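You operate a simulated robot arm through the tools that you are given. There is no shell and no other tool.

You run a simulated two-armed robot. Do the job below in one go: nothing can be reset, and whatever is moved stays where it is left.

JOB
Shut off the cooling water and drain its sight glass empty.
Fine: close the blue and red valve levers, blue before draining; close the yellow one again.

Only the result counts: the job must be done as asked and must still hold three seconds after the hand-in. Knocking over, shifting, dropping, spilling or breaking anything else fails it.

ROBOT AND FRAMES
Two 7-joint arms with two-finger parallel grippers on one trunk that stands fixed in place. Base frame: the origin is at the foot of the trunk, x ahead of it, y to its left, z up. Lengths are in m, angles in degrees, forces in N, time in s.
The left shoulder is at [0.049, 0.161, 1.073], the right one opposite. With the tool pointing down near the work surface each hand reaches from about 0.1 to 0.64 m from the base axis, measured 20 degrees to its own side. Payload 3.43 kg a hand.
The TCP of each hand is the grasp point between the finger pads, 0.03 m short of the fingertips. In the tool frame z runs along the fingers and y along their closing line. Largest opening 0.094 m; finger width 0.028, thickness 0.01; the body of the gripper, 0.05 by 0.096 m, starts 0.055 m behind the TCP.
Orientation is that of the tool frame in the base frame, as [roll, pitch, yaw] about the fixed x, y, z axes, in that order (R = Rz(yaw) Ry(pitch) Rx(roll)). With the fingers straight down and closing along the base's y, the tool's x points along the base's -x, its y along +y and its z along -z.

CONTROLS
- The arms move only by the tool send_rows. It takes "left_series", "right_series" or both (then of equal length, played together; a hand with none holds still); each is a list of rows, each a list of 3 entries, a list of its own where there are three numbers: the shift along the tool's x, y, z in m, then the turn, a rotation vector about the tool's x, y, z in degrees, then the closure, from 0 (fully open) to 1 (shut). In form: [[[x, y, z], [ax, ay, az], fingers], ...]. A call has 1 to 20 rows; each row is the pose to reach, as a shift and turn from the pose commanded when the call began, along the tool's axes at that moment. Each row takes 0.2 s and may step no farther than 0.05 m and 8.6 degrees from the row before; otherwise, or with a gripper value out of range, the whole call is refused. A pose out of reach is approached as far as the arm can. The call stops where the force on the tool passes 50 N (or 10 N more than at its start, if that is more) or the arm is blocked; 0.2 s more then pass. Each finger travels about 0.045 m/s and halts on what it meets, pressing with about 21 N; the grip force reading is that of the motor and also rises with nothing between the fingers. The clock runs only during rows and for 0.2 s after the last one: add rows that repeat a pose to give the fingers time. The reply holds the time, the measured pose of the TCP, the force on the tool along the base axes, the opening and the grip force, in the units named above and with some noise, with the torque about the TCP (base axes, N m) and any sound that the robot's microphone picked up.
- Cameras (640 x 400 px; columns grow to the right, rows downward): "scene" is now at [0.1327, -0.0126, 1.191]; the picture's right is [-0.13, -0.99, -0.00], its down [-0.63, 0.08, -0.77] and it looks along [0.76, -0.10, -0.64] (base axes); focal length 216 px, centre (320, 200). "left" rides on the left gripper at [0.076, -0.014, -0.102] in its tool frame; the picture's right is [0.18, 0.98, 0.00], its down [-0.75, 0.14, -0.64] and it looks along [-0.63, 0.12, 0.77] (tool axes); focal length 243 px, centre (320, 200). "right" rides on the right gripper at [0.076, 0.014, -0.102] in its tool frame; the picture's right is [-0.18, 0.98, 0.00], its down [-0.75, -0.14, -0.64] and it looks along [-0.63, -0.12, 0.77] (tool axes); focal length 243 px, centre (320, 200). There is no depth. A picture from a camera that has moved, and an enlarged one, comes with that camera's place and axes in the base frame and with its lens. The place of the scene camera against the robot may be out by one fixed shift of up to 0.012 m in any direction.
- snapshot(camera): a new picture of that camera. It takes no simulated time.
- move_column(by): slides the trunk up (or, below 0, down) by that many m; the arms and the scene camera ride with it, the base frame stays. It gives what a move gives, with no picture.
- pan_tilt(pan, tilt): turns the head with the scene camera to pan (to the left, within 80 degrees either way) and tilt (down, from -29 to 69), counted from straight ahead of the robot. It gives what a move gives.
- close_up(camera, box): a new picture of the part [left, top, right, bottom] of that camera's present view, enlarged. It takes no simulated time.
- sign_off(): hands the job in; it is judged then, once.

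Places have to be worked out from the pictures, the camera data and where the tool is seen. Open the grippers and draw the arms clear of the work before you hand the job in, unless the task says otherwise.

The tools are called after "Emit:" as name(argument=value, ...) on one line, values as JSON. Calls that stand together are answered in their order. send_rows: Moves the arms, as the interface text tells. Its arguments: {"type":"object","properties":{"left_series":{"type":"array","items":{"type":"array"}},"right_series":{"type":"array","items":{"type":"array"}}},"required":[]} The other tools are called the same way: move_column (by) slides the trunk up or down; pan_tilt (pan, tilt) turns the head that bears the scene camera; snapshot (camera) takes a picture; close_up (camera, box) takes an enlarged picture of a part of a camera's view; sign_off () hands the job in.

At the start:

```text
time_s: 0.0
left_position: [0.5416, 0.2222, 1.0401]
left_orientation: [-179.9, -0.1, -179.9]
left_ft_force: [-0.6, 0.2, 0.0]
left_torque: [0.01, -0.02, 0.0]
left_opening: 0.0942
left_gripper_force: 0.0
right_position: [0.4276, -0.1999, 1.0357]
right_orientation: [180.0, 0.0, -180.0]
right_ft_force: [0.4, 0.4, -1.1]
right_torque: [0.03, -0.02, 0.03]
right_opening: 0.0941
right_gripper_force: 0.1
trunk travel left (down, up): [-0.1, 0.167]
head pan, tilt: [-7.3, 39.6]
```

scene: 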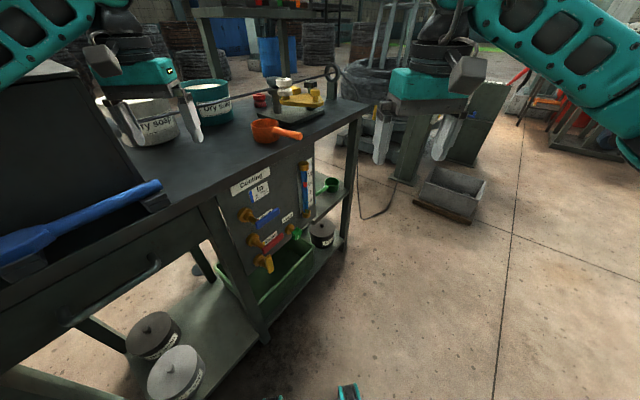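
right: 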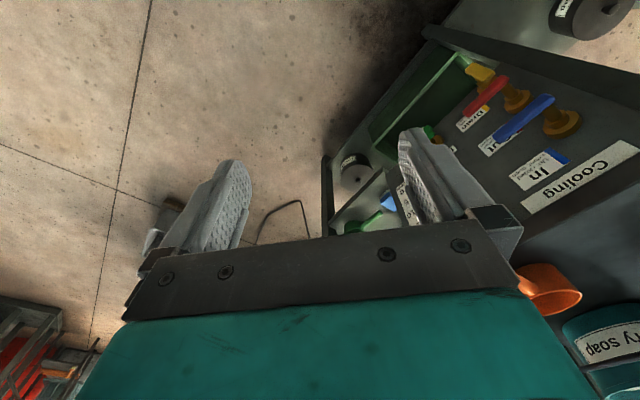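
left: 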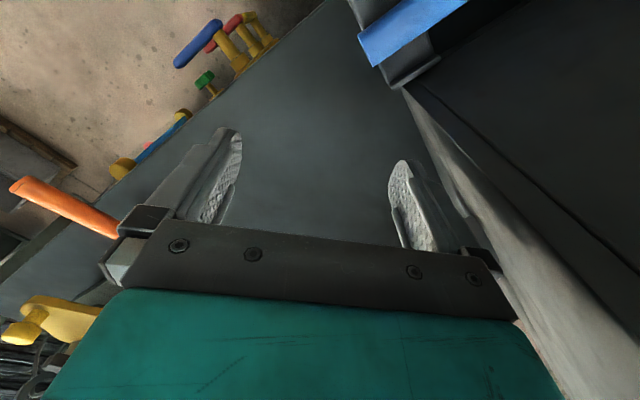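

The scene shows a bench whose front panel carries blue, red, yellow and green valve levers, plus a sight glass. I'll take enlarged views to read the labels and lever states.

Emit:
close_up(camera="scene", box=[215, 150, 355, 290])

Emit:
close_up(camera="right", box=[320, 40, 640, 240])

Emit:
close_up(camera="left", box=[80, 0, 320, 200])

```text
2.86 times, centred on (285, 220) of scene
camera zoom: at [0.1327, -0.0126, 1.191], right [-0.13, -0.99, 0.0], down [-0.63, 0.08, -0.77], along [0.76, -0.1, -0.64], focal length 616 px, centre (420, 143)
```

zoom: 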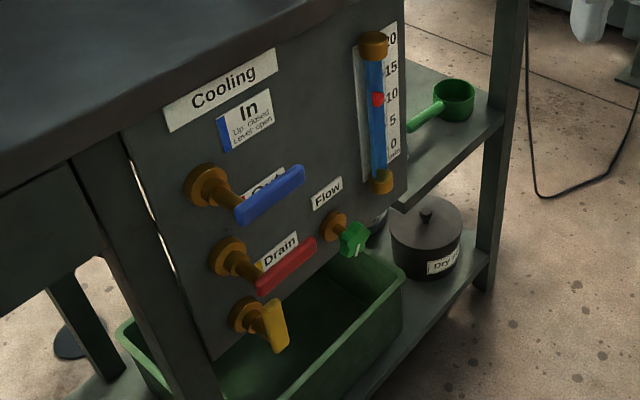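

```text
2.00 times, centred on (480, 140) of right
camera zoom: at [0.3522, -0.1852, 1.1382], right [0.18, 0.98, 0.0], down [0.75, -0.14, 0.64], along [0.63, -0.12, -0.77], focal length 485 px, centre (0, 320)
```

zoom: 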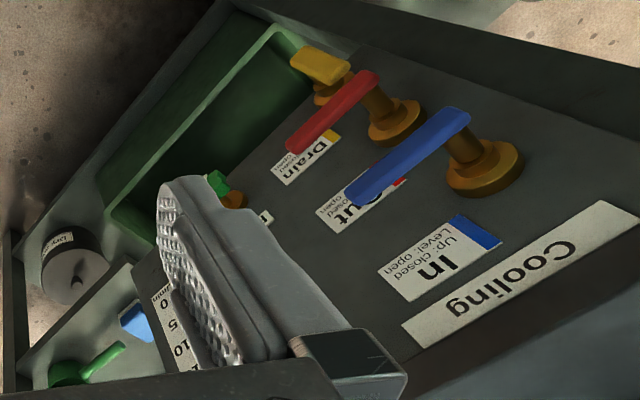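

```text
2.00 times, centred on (200, 100) of left
camera zoom: at [0.4657, 0.2073, 1.1434], right [-0.19, 0.98, 0.0], down [0.75, 0.14, 0.64], along [0.63, 0.12, -0.77], focal length 485 px, centre (560, 400)
```

zoom: 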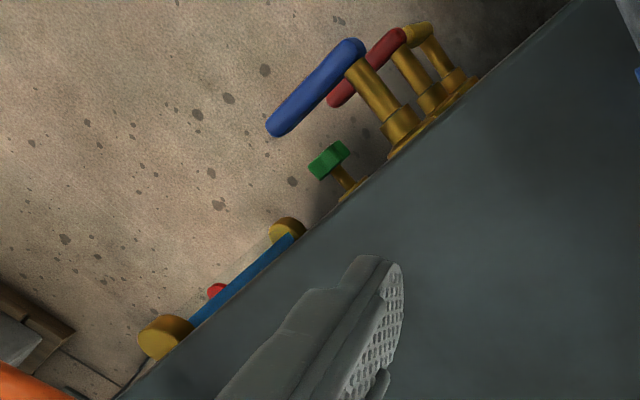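

The In label reads "Up: closed, Level: open". The levers hide the other labels, so I'll zoom further to read Out and Drain and the gauge.

Emit:
close_up(camera="scene", box=[240, 200, 296, 235])

Emit:
close_up(camera="scene", box=[245, 225, 301, 275])

Emit:
close_up(camera="right", box=[440, 90, 570, 190])

Emit:
close_up(camera="scene", box=[285, 155, 325, 220])

```text
11.43 times, centred on (268, 218) of scene
camera zoom: at [0.1327, -0.0126, 1.191], right [-0.13, -0.99, 0.0], down [-0.63, 0.08, -0.77], along [0.76, -0.1, -0.64], focal length 2464 px, centre (914, 0)
```

zoom: 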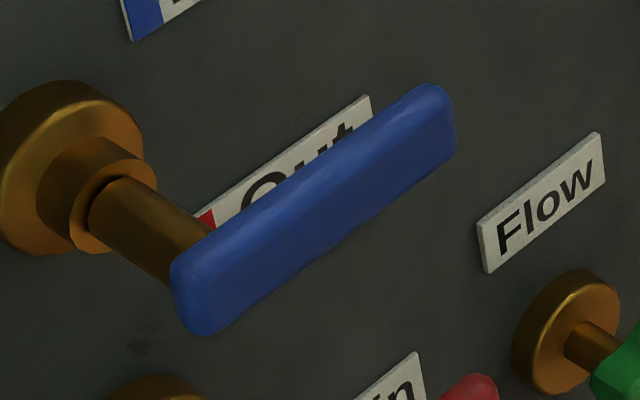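

```text
8.00 times, centred on (273, 250) of scene
camera zoom: at [0.1327, -0.0126, 1.191], right [-0.13, -0.99, 0.0], down [-0.63, 0.08, -0.77], along [0.76, -0.1, -0.64], focal length 1724 px, centre (696, -200)
```

zoom: 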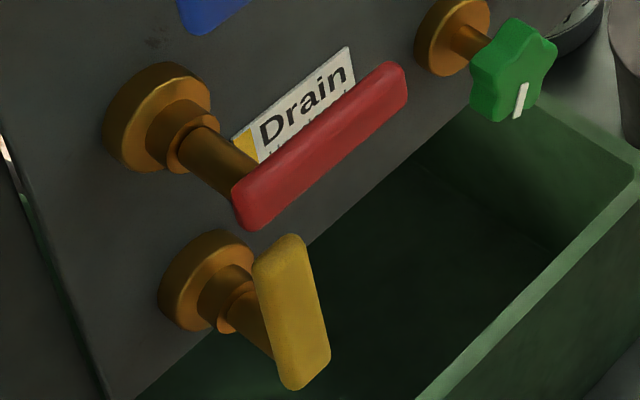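

```text
4.00 times, centred on (505, 140) of right
camera zoom: at [0.3522, -0.1852, 1.1382], right [0.18, 0.98, 0.0], down [0.75, -0.14, 0.64], along [0.63, -0.12, -0.77], focal length 970 px, centre (-420, 440)
```

zoom: 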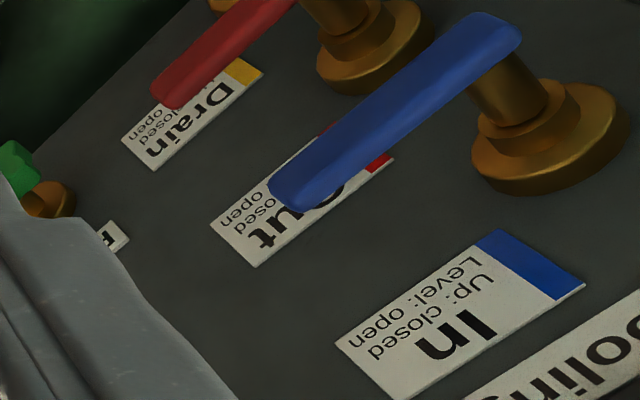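

```text
6.15 times, centred on (305, 188) of scene
camera zoom: at [0.1327, -0.0126, 1.191], right [-0.13, -0.99, 0.0], down [-0.63, 0.08, -0.77], along [0.76, -0.1, -0.64], focal length 1326 px, centre (412, 277)
```

zoom: 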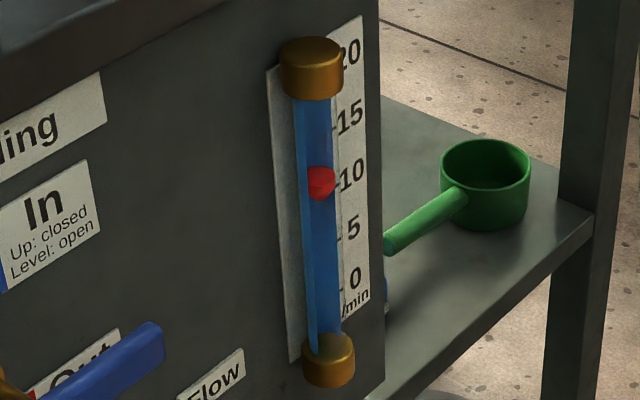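

Yellow stands upright on its stem and the glass is full, so it looks closed. Blue and red are level. The blue pivot is near (0.51, 0.10, 0.80), red is at z≈0.71 and yellow at z≈0.63, with the panel facing about (-0.7, -0.7). I'll bring the right hand to horizontal in front of the panel, at a safe distance, so its camera can see under the levers.

Emit:
send_rows(right_series=[[[0.0042, 0.0092, 0.0196], [-2.93, -7.07, -2.93], 0], [[0.0083, 0.0183, 0.0392], [-5.87, -14.15, -5.87], 0], [[0.0125, 0.0275, 0.0588], [-8.8, -21.22, -8.8], 0], [[0.0167, 0.0367, 0.0783], [-11.73, -28.3, -11.73], 0.2], [[0.0208, 0.0458, 0.0979], [-14.67, -35.37, -14.67], 0.4], [[0.025, 0.055, 0.1175], [-17.6, -42.45, -17.6], 0.6], [[0.0292, 0.0642, 0.1371], [-20.53, -49.52, -20.53], 0.8], [[0.0333, 0.0733, 0.1567], [-23.47, -56.6, -23.47], 1], [[0.0375, 0.0825, 0.1763], [-26.4, -63.67, -26.4], 1], [[0.0417, 0.0917, 0.1958], [-29.33, -70.75, -29.33], 1], [[0.0458, 0.1008, 0.2154], [-32.27, -77.82, -32.27], 1], [[0.05, 0.11, 0.235], [-35.2, -84.9, -35.2], 1], [[0.05, 0.11, 0.235], [-35.2, -84.9, -35.2], 1]])

```text
time_s: 2.8
left_position: [0.5416, 0.2229, 1.0408]
left_orientation: [-180.0, -0.1, -179.8]
left_ft_force: [-0.3, -0.4, 1.0]
left_torque: [0.0, -0.03, 0.02]
left_opening: 0.0943
left_gripper_force: 0.1
right_position: [0.3781, -0.0888, 0.8005]
right_orientation: [-24.2, 89.9, 20.9]
right_ft_force: [-0.8, 0.0, -0.2]
right_torque: [-0.02, 0.03, 0.0]
right_opening: 0.0
right_gripper_force: 20.8
trunk travel left (down, up): [-0.1, 0.167]
head pan, tilt: [-7.3, 39.6]
```

The hand reached the horizontal pose. Now I'll take pictures from it and from the scene camera.

Emit:
snapshot(camera="right")

Emit:
snapshot(camera="scene")

```text
taken
camera right: at [0.2959, -0.1514, 0.7243], right [-0.7, 0.69, 0.18], down [-0.36, -0.55, 0.75], along [0.62, 0.46, 0.63], focal length 243 px, centre (320, 200)
```

right: 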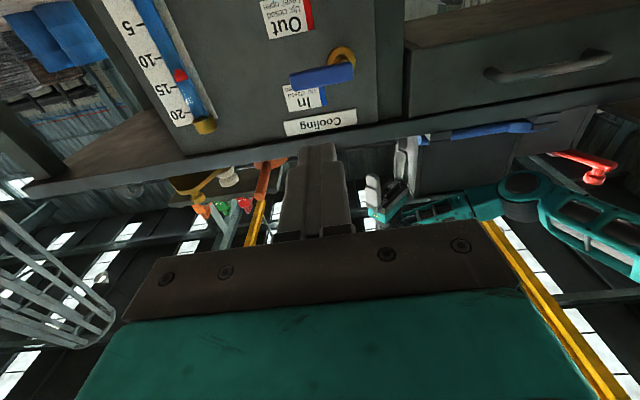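

```text
taken
camera scene: at [0.1328, -0.0127, 1.191], right [-0.13, -0.99, 0.0], down [-0.63, 0.08, -0.77], along [0.76, -0.1, -0.64], focal length 216 px, centre (320, 200)
```

scene: 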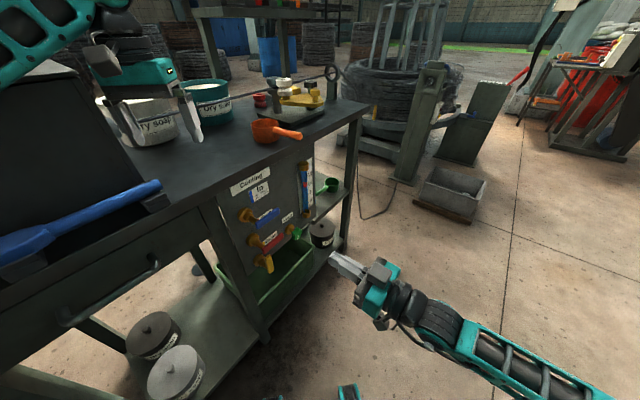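

The Out label is visible now, but Drain is out of frame. I'll zoom in on Out, then lower the hand to see the rest.

Emit:
close_up(camera="right", box=[240, 0, 370, 130])

Emit:
send_rows(right_series=[[[0.04, 0, 0], [0, 0, 0], 1], [[0.08, 0, 0], [0, 0, 0], 1], [[0.12, 0, 0], [0, 0, 0], 1], [[0.15, 0, 0], [0, 0, 0], 1], [[0.15, 0, 0], [0, 0, 0], 1]])

Emit:
snapshot(camera="right")

```text
3.08 times, centred on (305, 65) of right
camera zoom: at [0.2959, -0.1514, 0.7243], right [-0.7, 0.69, 0.18], down [-0.36, -0.55, 0.75], along [0.62, 0.46, 0.63], focal length 746 px, centre (366, 615)
```

zoom: 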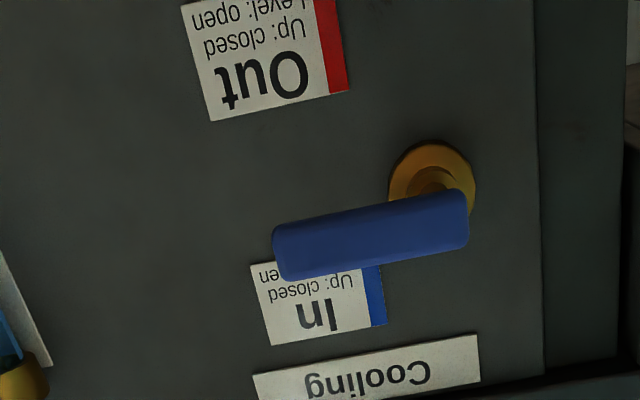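

```text
time_s: 4.0
left_position: [0.543, 0.2227, 1.0403]
left_orientation: [180.0, 0.1, -180.0]
left_ft_force: [0.0, 0.0, 0.2]
left_torque: [0.01, -0.03, 0.01]
left_opening: 0.0937
left_gripper_force: 0.0
right_position: [0.3827, -0.0936, 0.6501]
right_orientation: [88.3, 89.7, 133.6]
right_ft_force: [0.2, 0.8, 0.0]
right_torque: [-0.03, -0.02, 0.03]
right_opening: 0.0
right_gripper_force: 21.0
right hand out of reach, approached as far as the arm can: row 4, 5
trunk travel left (down, up): [-0.1, 0.167]
head pan, tilt: [-7.3, 39.6]
```

```text
taken
camera right: at [0.3007, -0.1546, 0.5742], right [-0.7, 0.69, 0.19], down [-0.35, -0.56, 0.75], along [0.63, 0.46, 0.63], focal length 243 px, centre (320, 200)
```

right: 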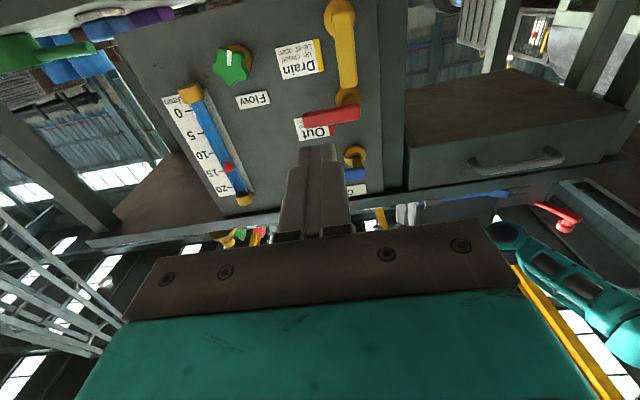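

The lowered hand now sees the Drain label and the yellow lever. I'll zoom in on them.

Emit:
close_up(camera="right", box=[150, 0, 390, 210])

Emit:
close_up(camera="right", box=[260, 20, 380, 150])

```text
1.90 times, centred on (270, 105) of right
camera zoom: at [0.3007, -0.1546, 0.5742], right [-0.7, 0.69, 0.19], down [-0.35, -0.56, 0.75], along [0.63, 0.46, 0.63], focal length 462 px, centre (415, 381)
```

zoom: 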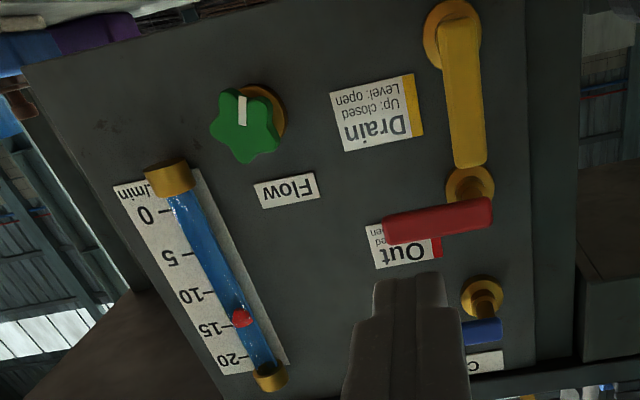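

```text
3.08 times, centred on (320, 85) of right
camera zoom: at [0.3007, -0.1546, 0.5742], right [-0.7, 0.69, 0.19], down [-0.35, -0.56, 0.75], along [0.63, 0.46, 0.63], focal length 746 px, centre (320, 554)
```

zoom: 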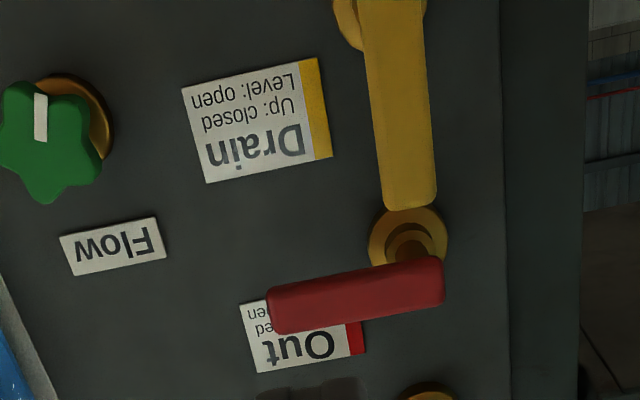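

All three labels read "Up: closed, Level: open". So blue and red are open and yellow, which is up, is closed.

In panel coordinates (u to the right, n inward), the pivots sit at u≈0.302 and z≈0.80, 0.70 and 0.60. The lever bars reach u≈0.368 and lie at n≈0.43–0.445. I'll bring the closed fingers in front of the gap just below the blue lever's free end.

Emit:
send_rows(right_series=[[[-0.04, -0.004, 0.02], [0, 0, 0], 1], [[-0.08, -0.008, 0.05], [0, 0, 0], 1], [[-0.11, -0.012, 0.085], [0, 0, 0], 1], [[-0.11, -0.015, 0.12], [0, 0, 0], 1], [[-0.11, -0.015, 0.145], [0, 0, 0], 1], [[-0.11, -0.015, 0.145], [0, 0, 0], 1]])

Emit:
snapshot(camera="right")

Emit:
close_up(camera="scene", box=[200, 140, 400, 300])

```text
refused: row 2 steps farther than a row can; nothing moved
```

```text
taken
camera right: at [0.3007, -0.1546, 0.5742], right [-0.7, 0.69, 0.19], down [-0.35, -0.56, 0.75], along [0.63, 0.46, 0.63], focal length 243 px, centre (320, 200)
```

right: 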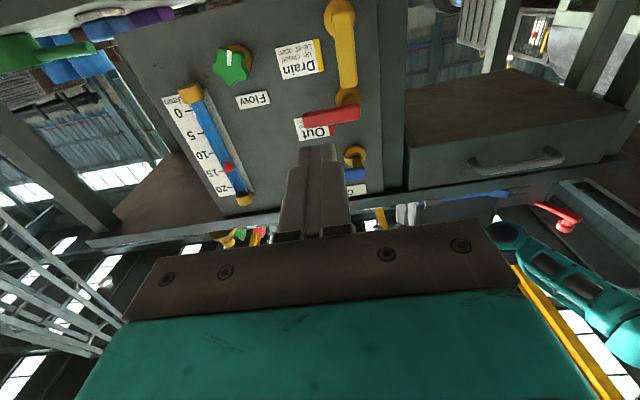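

```text
2.50 times, centred on (300, 220) of scene
camera zoom: at [0.1328, -0.0127, 1.191], right [-0.13, -0.99, 0.0], down [-0.63, 0.08, -0.77], along [0.76, -0.1, -0.64], focal length 539 px, centre (370, 150)
```

zoom: 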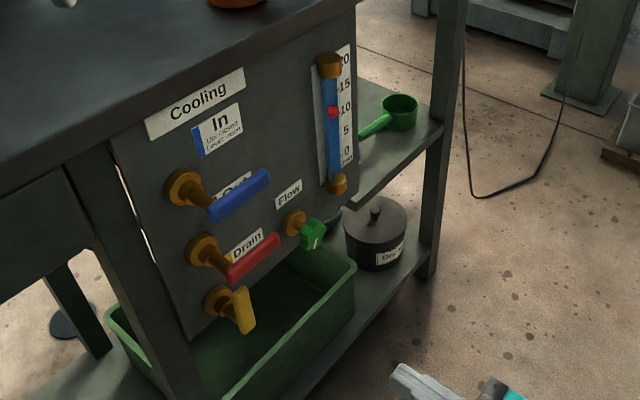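

The refusal was only for step size. I'll resend with smaller steps.

Emit:
send_rows(right_series=[[[-0.03, -0.003, 0.02], [0, 0, 0], 1], [[-0.06, -0.006, 0.045], [0, 0, 0], 1], [[-0.09, -0.01, 0.07], [0, 0, 0], 1], [[-0.11, -0.013, 0.1], [0, 0, 0], 1], [[-0.11, -0.015, 0.13], [0, 0, 0], 1], [[-0.11, -0.015, 0.145], [0, 0, 0], 1], [[-0.11, -0.015, 0.145], [0, 0, 0], 1]])

Emit:
snapshot(camera="right")

Emit:
close_up(camera="scene", box=[200, 140, 400, 300])

```text
time_s: 5.6
left_position: [0.5416, 0.2221, 1.0404]
left_orientation: [-180.0, 0.0, -179.9]
left_ft_force: [1.3, -0.2, -0.5]
left_torque: [-0.01, 0.04, -0.02]
left_opening: 0.0942
left_gripper_force: 0.1
right_position: [0.4961, -0.0008, 0.7607]
right_orientation: [101.3, 90.0, 146.3]
right_ft_force: [0.3, -0.7, 0.2]
right_torque: [-0.01, -0.02, -0.01]
right_opening: 0.0
right_gripper_force: 21.1
trunk travel left (down, up): [-0.1, 0.167]
head pan, tilt: [-7.3, 39.6]
```

```text
taken
camera right: at [0.4138, -0.063, 0.6847], right [-0.7, 0.69, 0.18], down [-0.35, -0.55, 0.75], along [0.63, 0.46, 0.63], focal length 243 px, centre (320, 200)
```

right: 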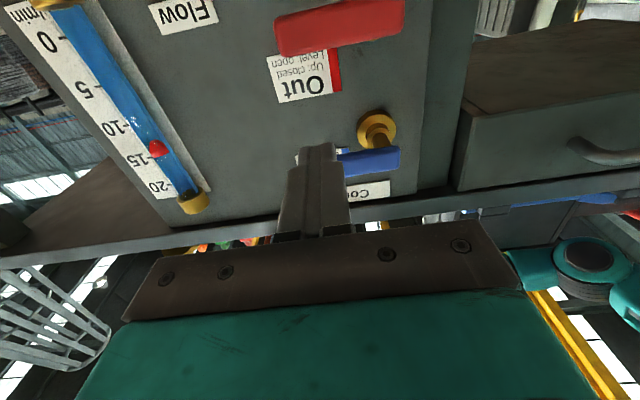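

```text
2.50 times, centred on (300, 220) of scene
camera zoom: at [0.1329, -0.0127, 1.191], right [-0.13, -0.99, 0.0], down [-0.63, 0.08, -0.77], along [0.76, -0.1, -0.64], focal length 539 px, centre (370, 150)
```

zoom: 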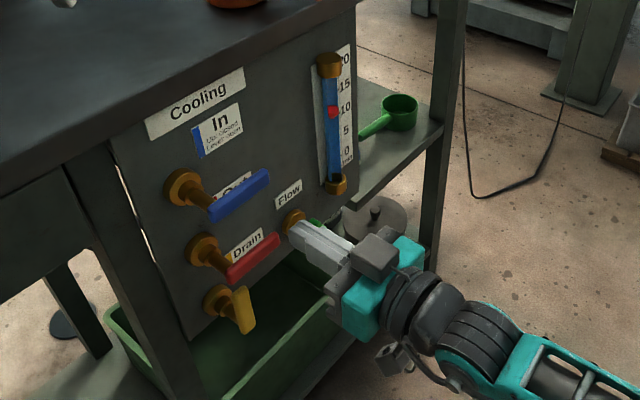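

The closed fingers sit just below and in front of the blue lever, at u≈0.351, n≈0.35, z≈0.761. I'll slide in under the bar and begin lifting it along its arc.

Emit:
send_rows(right_series=[[[0, 0, 0.04], [0, 0, 0], 1], [[0, 0, 0.076], [0, 0, 0], 1], [[-0.0133, 0.0014, 0.076], [0, 0, 0], 1], [[-0.022, -0.0024, 0.076], [0, 0, 0], 1], [[-0.0313, -0.0046, 0.076], [0, 0, 0], 1], [[-0.0408, -0.0052, 0.076], [0, 0, 0], 1], [[-0.0503, -0.0041, 0.076], [0, 0, 0], 1]])

Emit:
snapshot(camera="right")

Emit:
close_up(camera="scene", box=[200, 140, 400, 300])

```text
time_s: 7.2
left_position: [0.5415, 0.2225, 1.0409]
left_orientation: [180.0, 0.1, -179.9]
left_ft_force: [0.1, 0.0, -0.6]
left_torque: [0.01, -0.01, 0.02]
left_opening: 0.0941
left_gripper_force: 0.1
right_position: [0.5522, 0.0496, 0.8111]
right_orientation: [33.5, 90.0, 78.5]
right_ft_force: [0.6, 0.1, -1.7]
right_torque: [0.01, -0.01, -0.04]
right_opening: 0.0002
right_gripper_force: 20.7
trunk travel left (down, up): [-0.1, 0.167]
head pan, tilt: [-7.3, 39.6]
```

```text
taken
camera right: at [0.4702, -0.0129, 0.7354], right [-0.69, 0.69, 0.18], down [-0.35, -0.55, 0.75], along [0.63, 0.46, 0.63], focal length 243 px, centre (320, 200)
```

right: 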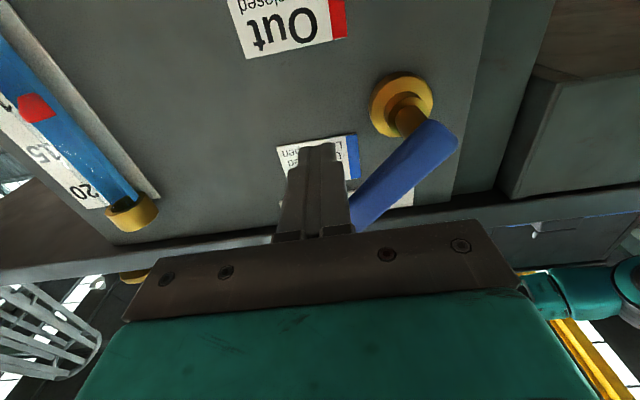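

```text
2.50 times, centred on (300, 220) of scene
camera zoom: at [0.1329, -0.0127, 1.191], right [-0.13, -0.99, 0.0], down [-0.63, 0.08, -0.77], along [0.76, -0.1, -0.64], focal length 539 px, centre (370, 150)
```

zoom: 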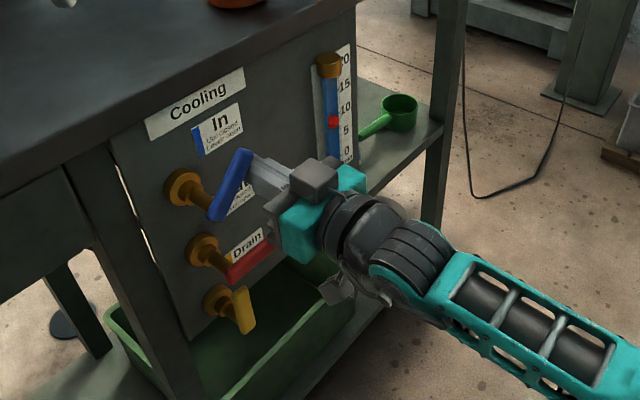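

The blue lever is lifting smoothly with light force, and it is now at about 45° with the flow reading falling. I'll continue the arc to vertical.

Emit:
send_rows(right_series=[[[-0.0091, 0.0027, 0], [0, 0, 0], 1], [[-0.0176, 0.007, 0], [0, 0, 0], 1], [[-0.0252, 0.0127, 0], [0, 0, 0], 1], [[-0.0318, 0.0196, 0], [0, 0, 0], 1], [[-0.036, 0.026, 0], [0, 0, 0], 1], [[-0.037, 0.0315, 0], [0, 0, 0], 1], [[-0.037, 0.0345, 0], [0, 0, 0], 1], [[-0.037, 0.0345, 0], [0, 0, 0], 1]])

Emit:
snapshot(camera="right")

Emit:
close_up(camera="scene", box=[200, 140, 400, 300])

```text
time_s: 9.0
left_position: [0.5424, 0.2216, 1.0412]
left_orientation: [179.9, 0.0, -179.9]
left_ft_force: [0.5, 0.0, 0.1]
left_torque: [-0.02, 0.02, -0.01]
left_opening: 0.094
left_gripper_force: 0.0
right_position: [0.5302, 0.0702, 0.8497]
right_orientation: [-58.1, 89.9, -13.2]
right_ft_force: [18.2, -10.6, 1.6]
right_torque: [-0.17, -0.27, -0.03]
right_opening: 0.0002
right_gripper_force: 21.6
trunk travel left (down, up): [-0.1, 0.167]
head pan, tilt: [-7.3, 39.6]
```

```text
taken
camera right: at [0.4477, 0.0095, 0.7723], right [-0.69, 0.7, 0.18], down [-0.36, -0.55, 0.75], along [0.63, 0.46, 0.63], focal length 243 px, centre (320, 200)
```

right: 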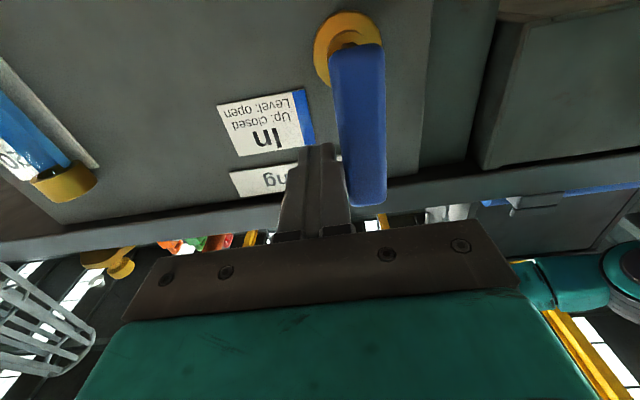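

```text
2.50 times, centred on (300, 220) of scene
camera zoom: at [0.1336, -0.0135, 1.1909], right [-0.13, -0.99, 0.0], down [-0.63, 0.08, -0.77], along [0.76, -0.1, -0.64], focal length 539 px, centre (370, 150)
```

zoom: 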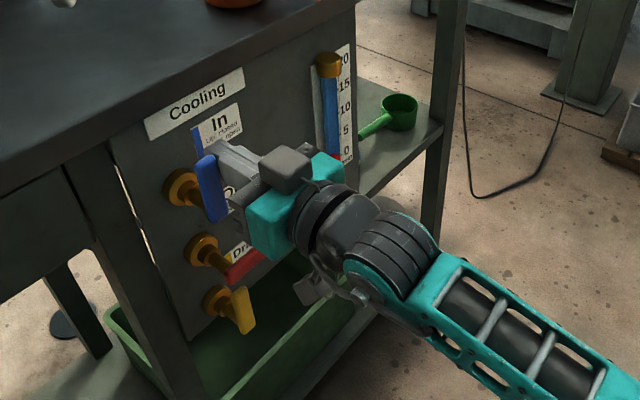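

The blue lever is vertical against its stop (about 21 N) and the float has dropped to 0. I'll back off and drop down to the gap under the red lever.

Emit:
send_rows(right_series=[[[0, -0.015, 0], [0, 0, 0], 1], [[0, -0.03, -0.03], [0, 0, 0], 1], [[0, -0.03, -0.076], [0, 0, 0], 1], [[0.0375, -0.03, -0.076], [0, 0, 0], 1], [[0.075, -0.03, -0.076], [0, 0, 0], 1], [[0.1125, -0.03, -0.076], [0, 0, 0], 1], [[0.15, -0.03, -0.076], [0, 0, 0], 1], [[0.1873, -0.0304, -0.076], [0, 0, 0], 1], [[0.1873, -0.0304, -0.076], [0, 0, 0], 1]])

Emit:
snapshot(camera="right")

Emit:
close_up(camera="scene", box=[200, 140, 400, 300])

```text
time_s: 11.0
left_position: [0.5416, 0.2231, 1.0409]
left_orientation: [180.0, 0.0, -179.9]
left_ft_force: [0.0, 0.3, -0.5]
left_torque: [-0.03, 0.0, 0.03]
left_opening: 0.094
left_gripper_force: 0.0
right_position: [0.4939, -0.0004, 0.6616]
right_orientation: [10.6, 89.8, 55.6]
right_ft_force: [0.4, -0.2, -0.5]
right_torque: [0.01, -0.03, 0.01]
right_opening: 0.0
right_gripper_force: 20.6
trunk travel left (down, up): [-0.1, 0.167]
head pan, tilt: [-7.3, 39.6]
```

```text
taken
camera right: at [0.413, -0.0634, 0.5849], right [-0.7, 0.69, 0.18], down [-0.35, -0.55, 0.75], along [0.62, 0.46, 0.63], focal length 243 px, centre (320, 200)
```

right: 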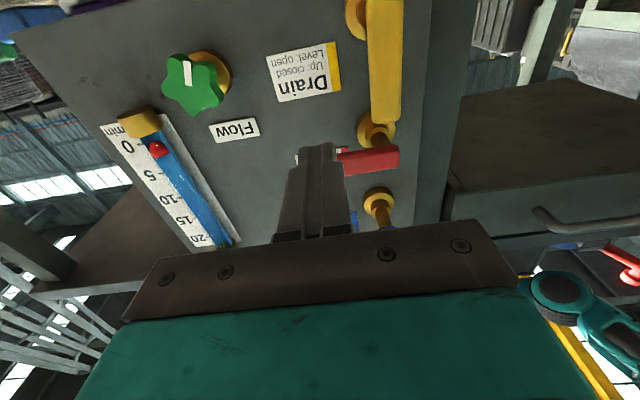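

```text
2.50 times, centred on (300, 220) of scene
camera zoom: at [0.1327, -0.0126, 1.191], right [-0.13, -0.99, 0.0], down [-0.63, 0.08, -0.77], along [0.76, -0.1, -0.64], focal length 539 px, centre (370, 150)
```

zoom: 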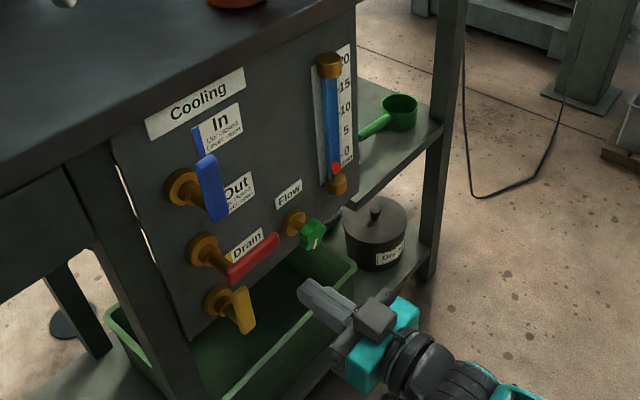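

The scene picture shows blue up and the float at 0. The fingers are in the same relative spot under red as they were under blue, so I'll run the same insert and arc.

Emit:
send_rows(right_series=[[[0, 0, 0.04], [0, 0, 0], 1], [[0, 0, 0.076], [0, 0, 0], 1], [[-0.0133, 0.0014, 0.076], [0, 0, 0], 1], [[-0.022, -0.0024, 0.076], [0, 0, 0], 1], [[-0.0313, -0.0046, 0.076], [0, 0, 0], 1], [[-0.0408, -0.0052, 0.076], [0, 0, 0], 1], [[-0.0503, -0.0041, 0.076], [0, 0, 0], 1], [[-0.0594, -0.0014, 0.076], [0, 0, 0], 1], [[-0.0679, 0.0029, 0.076], [0, 0, 0], 1], [[-0.0755, 0.0086, 0.076], [0, 0, 0], 1], [[-0.0821, 0.0155, 0.076], [0, 0, 0], 1], [[-0.0863, 0.0219, 0.076], [0, 0, 0], 1], [[-0.0873, 0.0274, 0.076], [0, 0, 0], 1], [[-0.0873, 0.0304, 0.076], [0, 0, 0], 1], [[-0.0873, 0.0304, 0.076], [0, 0, 0], 1]])

Emit:
snapshot(camera="right")

Emit:
close_up(camera="scene", box=[200, 140, 400, 300])

```text
time_s: 14.2
left_position: [0.5418, 0.2211, 1.0405]
left_orientation: [179.9, 0.0, -180.0]
left_ft_force: [0.8, -0.3, -0.1]
left_torque: [0.01, 0.05, 0.01]
left_opening: 0.0942
left_gripper_force: 0.1
right_position: [0.5303, 0.0706, 0.7493]
right_orientation: [-122.1, 90.0, -77.0]
right_ft_force: [13.7, -9.7, 0.0]
right_torque: [-0.14, -0.24, -0.03]
right_opening: 0.0
right_gripper_force: 20.3
trunk travel left (down, up): [-0.1, 0.167]
head pan, tilt: [-7.3, 39.6]
```

```text
taken
camera right: at [0.4477, 0.009, 0.6724], right [-0.69, 0.7, 0.18], down [-0.35, -0.55, 0.75], along [0.63, 0.46, 0.63], focal length 243 px, centre (320, 200)
```

right: 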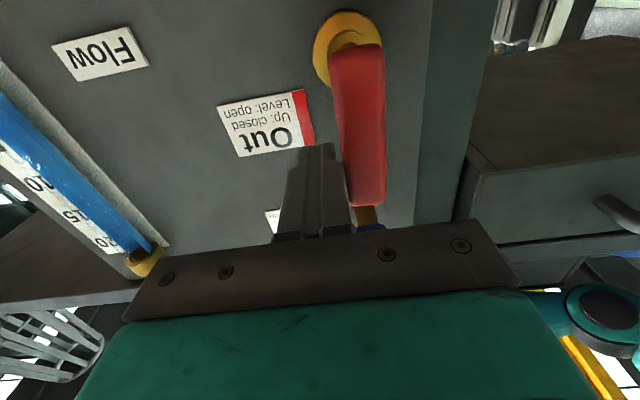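

```text
2.50 times, centred on (300, 220) of scene
camera zoom: at [0.1332, -0.0131, 1.1909], right [-0.13, -0.99, 0.0], down [-0.63, 0.08, -0.77], along [0.76, -0.1, -0.64], focal length 539 px, centre (370, 150)
```

zoom: 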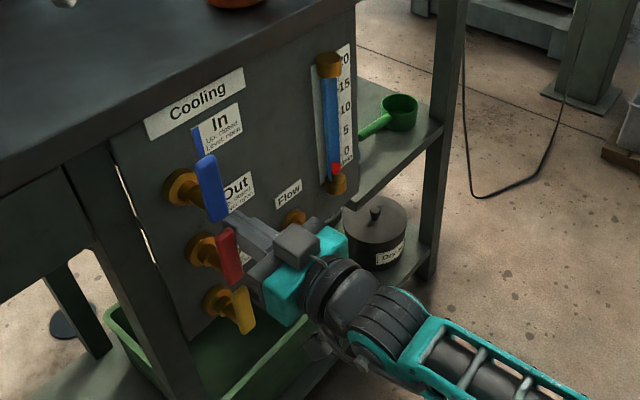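

Red is now vertical against its stop too. I'll back the hand off and look at the tub below the yellow lever, so I know how much room there is before working lower.

Emit:
send_rows(right_series=[[[0, -0.015, 0], [0, 0, 0], 1], [[0, -0.03, -0.03], [0, 0, 0], 1], [[0, -0.03, -0.075], [0, 0, 0], 1], [[0, -0.03, -0.12], [0, 0, 0], 1], [[0, -0.03, -0.16], [0, 0, 0], 1], [[0, -0.03, -0.16], [0, 0, 0], 1]])

Emit:
close_up(camera="scene", box=[210, 200, 350, 320])

Emit:
close_up(camera="scene", box=[285, 155, 325, 220])

Emit:
snapshot(camera="scene")

```text
time_s: 15.6
left_position: [0.5418, 0.222, 1.0407]
left_orientation: [179.9, 0.0, -179.8]
left_ft_force: [0.6, 0.0, 0.1]
left_torque: [-0.03, 0.02, 0.02]
left_opening: 0.0939
left_gripper_force: 0.1
right_position: [0.4357, -0.0606, 0.7469]
right_orientation: [-12.2, 90.0, 32.9]
right_ft_force: [0.9, 0.2, 0.5]
right_torque: [0.03, -0.02, 0.02]
right_opening: 0.0
right_gripper_force: 20.8
trunk travel left (down, up): [-0.1, 0.167]
head pan, tilt: [-7.3, 39.6]
```

```text
3.33 times, centred on (280, 260) of scene
camera zoom: at [0.1329, -0.0127, 1.191], right [-0.13, -0.99, 0.0], down [-0.63, 0.08, -0.77], along [0.76, -0.1, -0.64], focal length 718 px, centre (453, 0)
```

zoom: 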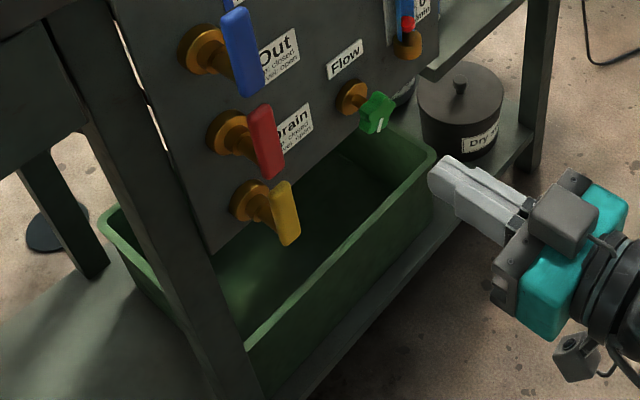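

```text
6.15 times, centred on (305, 188) of scene
camera zoom: at [0.1329, -0.0127, 1.191], right [-0.13, -0.99, 0.0], down [-0.63, 0.08, -0.77], along [0.76, -0.1, -0.64], focal length 1326 px, centre (412, 277)
```

zoom: 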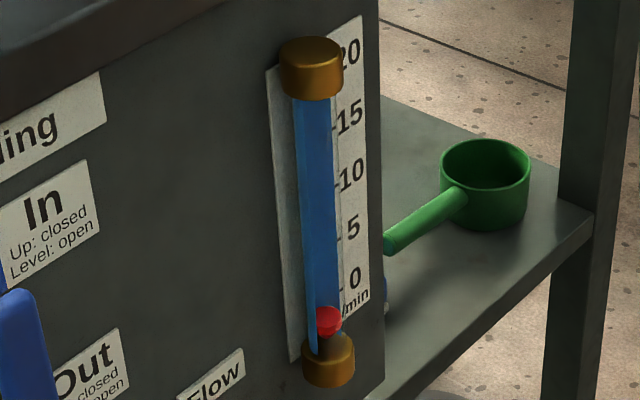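

```text
taken
camera scene: at [0.1329, -0.0127, 1.191], right [-0.13, -0.99, 0.0], down [-0.63, 0.08, -0.77], along [0.76, -0.1, -0.64], focal length 216 px, centre (320, 200)
```

scene: 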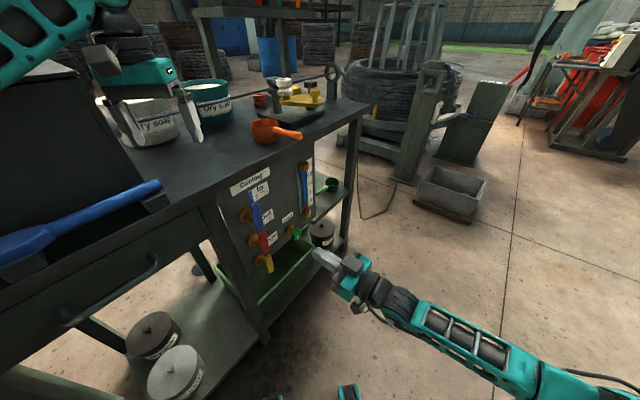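

Tub analysis: it stands on the lower shelf behind the leg line, with its rim well below the levers, so the hand has room. The glass is still full and the float is at 0. I'll move the closed fingers to a spot in front and just left of the upper part of the yellow lever.

Emit:
send_rows(right_series=[[[0.0255, 0.021, 0.021], [0, 0, 0], 1], [[0.051, 0.042, 0.0425], [0, 0, 0], 1], [[0.0765, 0.063, 0.064], [0, 0, 0], 1], [[0.102, 0.084, 0.085], [0, 0, 0], 1], [[0.102, 0.084, 0.085], [0, 0, 0], 1]])

Emit:
snapshot(camera="right")

Emit:
close_up(camera="scene", box=[210, 180, 350, 300])

```text
time_s: 16.8
left_position: [0.5427, 0.2227, 1.0408]
left_orientation: [-179.9, 0.0, -179.8]
left_ft_force: [0.3, 0.0, 1.0]
left_torque: [0.02, 0.0, -0.02]
left_opening: 0.0939
left_gripper_force: 0.1
right_position: [0.4701, 0.0378, 0.6402]
right_orientation: [86.7, 88.7, 133.2]
right_ft_force: [-0.1, -0.1, 0.0]
right_torque: [0.04, -0.03, -0.01]
right_opening: 0.0
right_gripper_force: 20.9
right hand out of reach, approached as far as the arm can: row 2, 3, 4, 5
trunk travel left (down, up): [-0.1, 0.167]
head pan, tilt: [-7.3, 39.6]
```

```text
taken
camera right: at [0.3893, -0.0253, 0.5642], right [-0.71, 0.67, 0.21], down [-0.33, -0.58, 0.75], along [0.62, 0.46, 0.63], focal length 243 px, centre (320, 200)
```

right: 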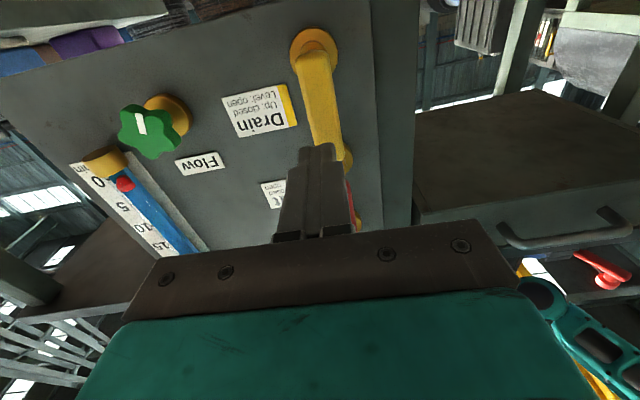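

```text
3.33 times, centred on (280, 240) of scene
camera zoom: at [0.1329, -0.0127, 1.191], right [-0.13, -0.99, 0.0], down [-0.63, 0.08, -0.77], along [0.76, -0.1, -0.64], focal length 718 px, centre (453, 67)
```

zoom: 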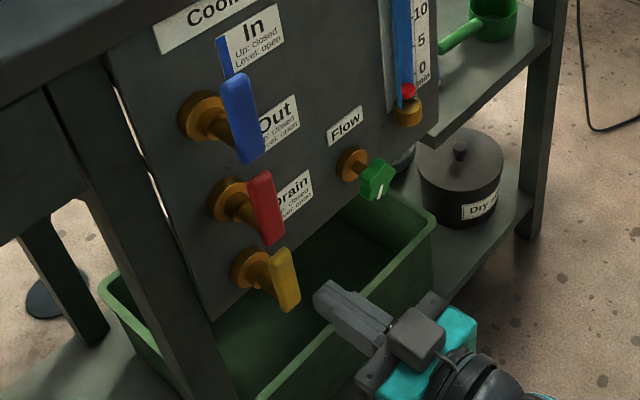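

The level pose is out of reach this low on the left. I'll back off slightly, rise, and tilt the fingers 35° downward, which lifts the wrist to a height that worked before.

Emit:
send_rows(right_series=[[[-0.012, -0.005, -0.012], [0, 7, 0], 1], [[-0.024, -0.01, -0.024], [0, 14, 0], 1], [[-0.036, -0.015, -0.036], [0, 21, 0], 1], [[-0.048, -0.02, -0.048], [0, 28, 0], 1], [[-0.06, -0.02, -0.06], [0, 35, 0], 1], [[-0.06, -0.02, -0.06], [0, 35, 0], 1]])

Emit:
snapshot(camera="right")

```text
time_s: 18.2
left_position: [0.5418, 0.2217, 1.0406]
left_orientation: [179.9, 0.0, -179.9]
left_ft_force: [-0.7, 1.6, 0.2]
left_torque: [0.01, 0.0, -0.04]
left_opening: 0.0941
left_gripper_force: 0.1
right_position: [0.442, -0.0207, 0.7009]
right_orientation: [179.8, 55.0, -135.0]
right_ft_force: [-0.2, 0.1, -0.1]
right_torque: [0.0, 0.0, 0.0]
right_opening: 0.0
right_gripper_force: 20.9
right hand out of reach, approached as far as the arm can: row 1
trunk travel left (down, up): [-0.1, 0.167]
head pan, tilt: [-7.3, 39.6]
```

```text
taken
camera right: at [0.3424, -0.0999, 0.6965], right [-0.62, 0.77, 0.15], down [0.03, -0.17, 0.99], along [0.78, 0.62, 0.08], focal length 243 px, centre (320, 200)
```

right: 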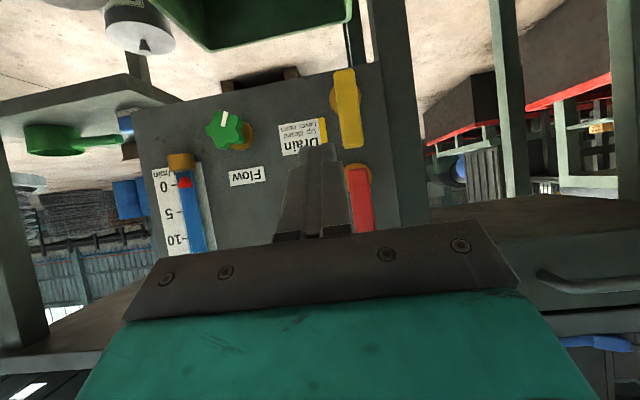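

The tilted pose is reached exactly, and the right camera confirms yellow at u≈0.302 with its bar from z≈0.59 to 0.667. I'll move to the standoff left of the yellow lever's upper part.

Emit:
send_rows(right_series=[[[0.0057, 0.02, 0.0211], [0, 0, 0], 1], [[0.0114, 0.04, 0.0423], [0, 0, 0], 1], [[0.0171, 0.0602, 0.0634], [0, 0, 0], 1], [[0.0171, 0.0602, 0.0634], [0, 0, 0], 1]])

Emit:
snapshot(camera="right")

Emit:
close_up(camera="scene", box=[210, 180, 350, 300])

```text
time_s: 19.2
left_position: [0.5417, 0.2221, 1.0402]
left_orientation: [-179.9, 0.0, -179.9]
left_ft_force: [0.6, 0.2, 0.4]
left_torque: [-0.02, -0.05, 0.01]
left_opening: 0.0941
left_gripper_force: 0.0
right_position: [0.4356, 0.0199, 0.6721]
right_orientation: [179.9, 55.0, -135.1]
right_ft_force: [-0.1, 0.3, -0.6]
right_torque: [0.01, 0.02, -0.01]
right_opening: 0.0
right_gripper_force: 21.5
right hand out of reach, approached as far as the arm can: row 2, 3, 4
trunk travel left (down, up): [-0.1, 0.167]
head pan, tilt: [-7.3, 39.6]
```

```text
taken
camera right: at [0.3357, -0.06, 0.6685], right [-0.62, 0.77, 0.15], down [0.03, -0.17, 0.99], along [0.78, 0.62, 0.08], focal length 243 px, centre (320, 200)
```

right: 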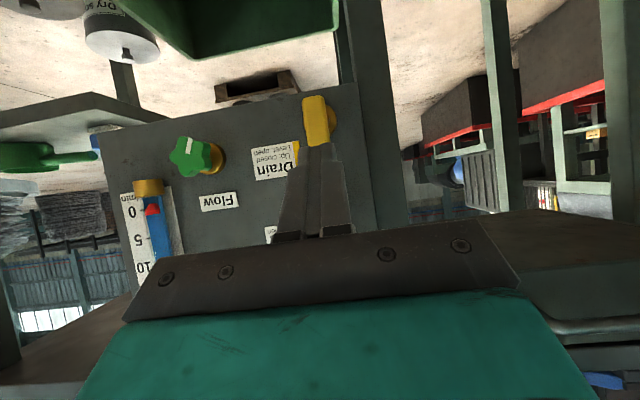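

```text
3.33 times, centred on (280, 240) of scene
camera zoom: at [0.1329, -0.0127, 1.1909], right [-0.13, -0.99, 0.0], down [-0.63, 0.08, -0.77], along [0.76, -0.1, -0.64], focal length 718 px, centre (453, 67)
```

zoom: 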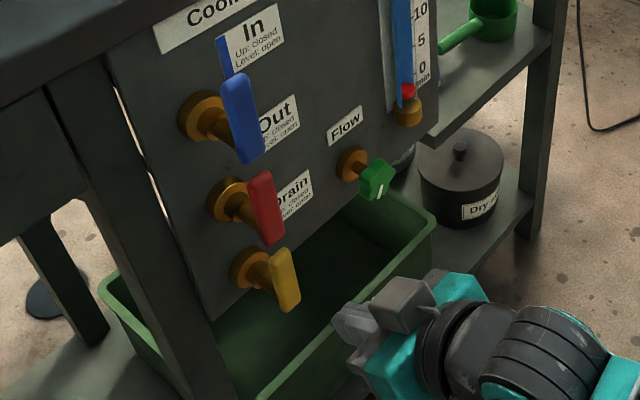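

The hand stopped at u≈0.294, z≈0.672, so the right arm still lacks reach low on the left. Lowering the trunk by up to 0.1 m should fix that. First I'll pan the head left to check the left arm's clearance over the bench.

Emit:
pan_tilt(pan=40, tilt=25)

Emit:
snapshot(camera="scene")

Emit:
snapshot(camera="left")

```text
time_s: 20.4
left_position: [0.5415, 0.2219, 1.0413]
left_orientation: [179.9, -0.1, -180.0]
left_ft_force: [-0.5, 0.5, 0.0]
left_torque: [0.02, 0.02, -0.01]
left_opening: 0.0941
left_gripper_force: 0.1
right_position: [0.4355, 0.0197, 0.6723]
right_orientation: [180.0, 55.0, -135.0]
right_ft_force: [-0.6, 0.4, -0.4]
right_torque: [0.0, -0.02, 0.04]
right_opening: 0.0
right_gripper_force: 21.1
trunk travel left (down, up): [-0.1, 0.167]
head pan, tilt: [40.0, 25.0]
```

```text
taken
camera scene: at [0.1189, 0.0572, 1.2137], right [0.64, -0.77, 0.0], down [-0.32, -0.27, -0.91], along [0.69, 0.58, -0.42], focal length 216 px, centre (320, 200)
```

scene: 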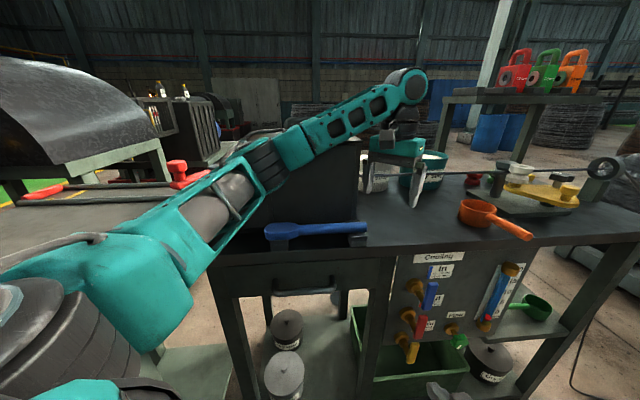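

```text
taken
camera left: at [0.4659, 0.2072, 1.1433], right [-0.19, 0.98, 0.0], down [0.75, 0.14, 0.64], along [0.63, 0.12, -0.77], focal length 243 px, centre (320, 200)
```

left: 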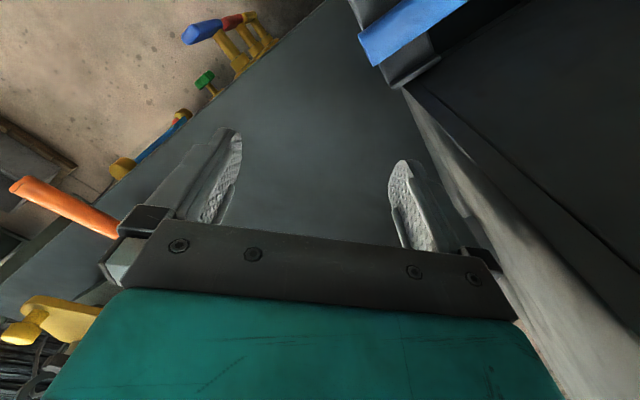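

The left arm spans the bench close to a dark case, so lowering the trunk is risky. I'll first test in free space whether rolling the right hand about its own axis restores its reach, since only the fingertip matters for pushing.

Emit:
send_rows(right_series=[[[0, 0, 0], [0, 0, 8], 1], [[0, 0, 0], [0, 0, 16], 1], [[0, 0, 0], [0, 0, 24], 1], [[0, 0, 0], [0, 0, 32], 1], [[0.0036, 0.0135, 0.0135], [0, 0, 32], 1], [[0.0073, 0.027, 0.027], [0, 0, 32], 1], [[0.0073, 0.027, 0.027], [0, 0, 32], 1]])

```text
time_s: 21.9
left_position: [0.5415, 0.222, 1.0421]
left_orientation: [-180.0, 0.0, -179.9]
left_ft_force: [-1.1, -0.2, -0.3]
left_torque: [0.01, -0.03, -0.03]
left_opening: 0.0939
left_gripper_force: 0.1
right_position: [0.4289, 0.0515, 0.651]
right_orientation: [142.9, 44.0, 177.5]
right_ft_force: [0.3, 0.0, 0.6]
right_torque: [0.02, 0.0, 0.0]
right_opening: 0.0003
right_gripper_force: 20.7
trunk travel left (down, up): [-0.1, 0.167]
head pan, tilt: [40.0, 25.0]
```

With a 32° roll the target is reached exactly, at u≈0.267, n≈0.34, z≈0.651. I'll turn the head back and check the alignment with the yellow lever.

Emit:
pan_tilt(pan=5, tilt=45)

Emit:
snapshot(camera="right")

Emit:
snapshot(camera="scene")

```text
time_s: 23.0
left_position: [0.5414, 0.2218, 1.0409]
left_orientation: [-180.0, -0.1, -179.9]
left_ft_force: [-0.4, 0.5, -0.3]
left_torque: [0.02, 0.01, 0.02]
left_opening: 0.0939
left_gripper_force: 0.1
right_position: [0.4293, 0.0507, 0.6512]
right_orientation: [142.7, 44.0, 177.5]
right_ft_force: [-0.5, 0.6, -0.7]
right_torque: [0.03, 0.0, -0.03]
right_opening: 0.0
right_gripper_force: 21.3
trunk travel left (down, up): [-0.1, 0.167]
head pan, tilt: [5.0, 45.0]
```

```text
taken
camera right: at [0.3107, 0.0057, 0.6631], right [-0.25, 0.79, 0.55], down [0.22, -0.51, 0.83], along [0.94, 0.33, -0.05], focal length 243 px, centre (320, 200)
```

right: 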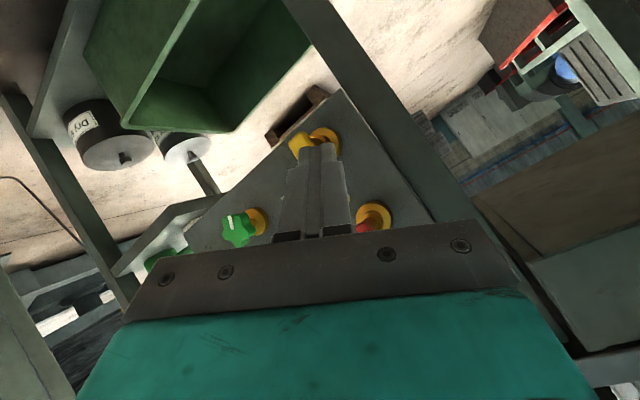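

```text
taken
camera scene: at [0.1294, 0.0052, 1.1832], right [0.09, -1.0, 0.0], down [-0.7, -0.06, -0.71], along [0.71, 0.06, -0.71], focal length 216 px, centre (320, 200)
```

scene: 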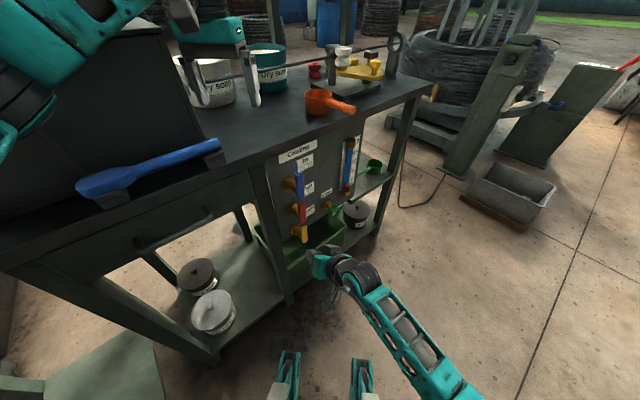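

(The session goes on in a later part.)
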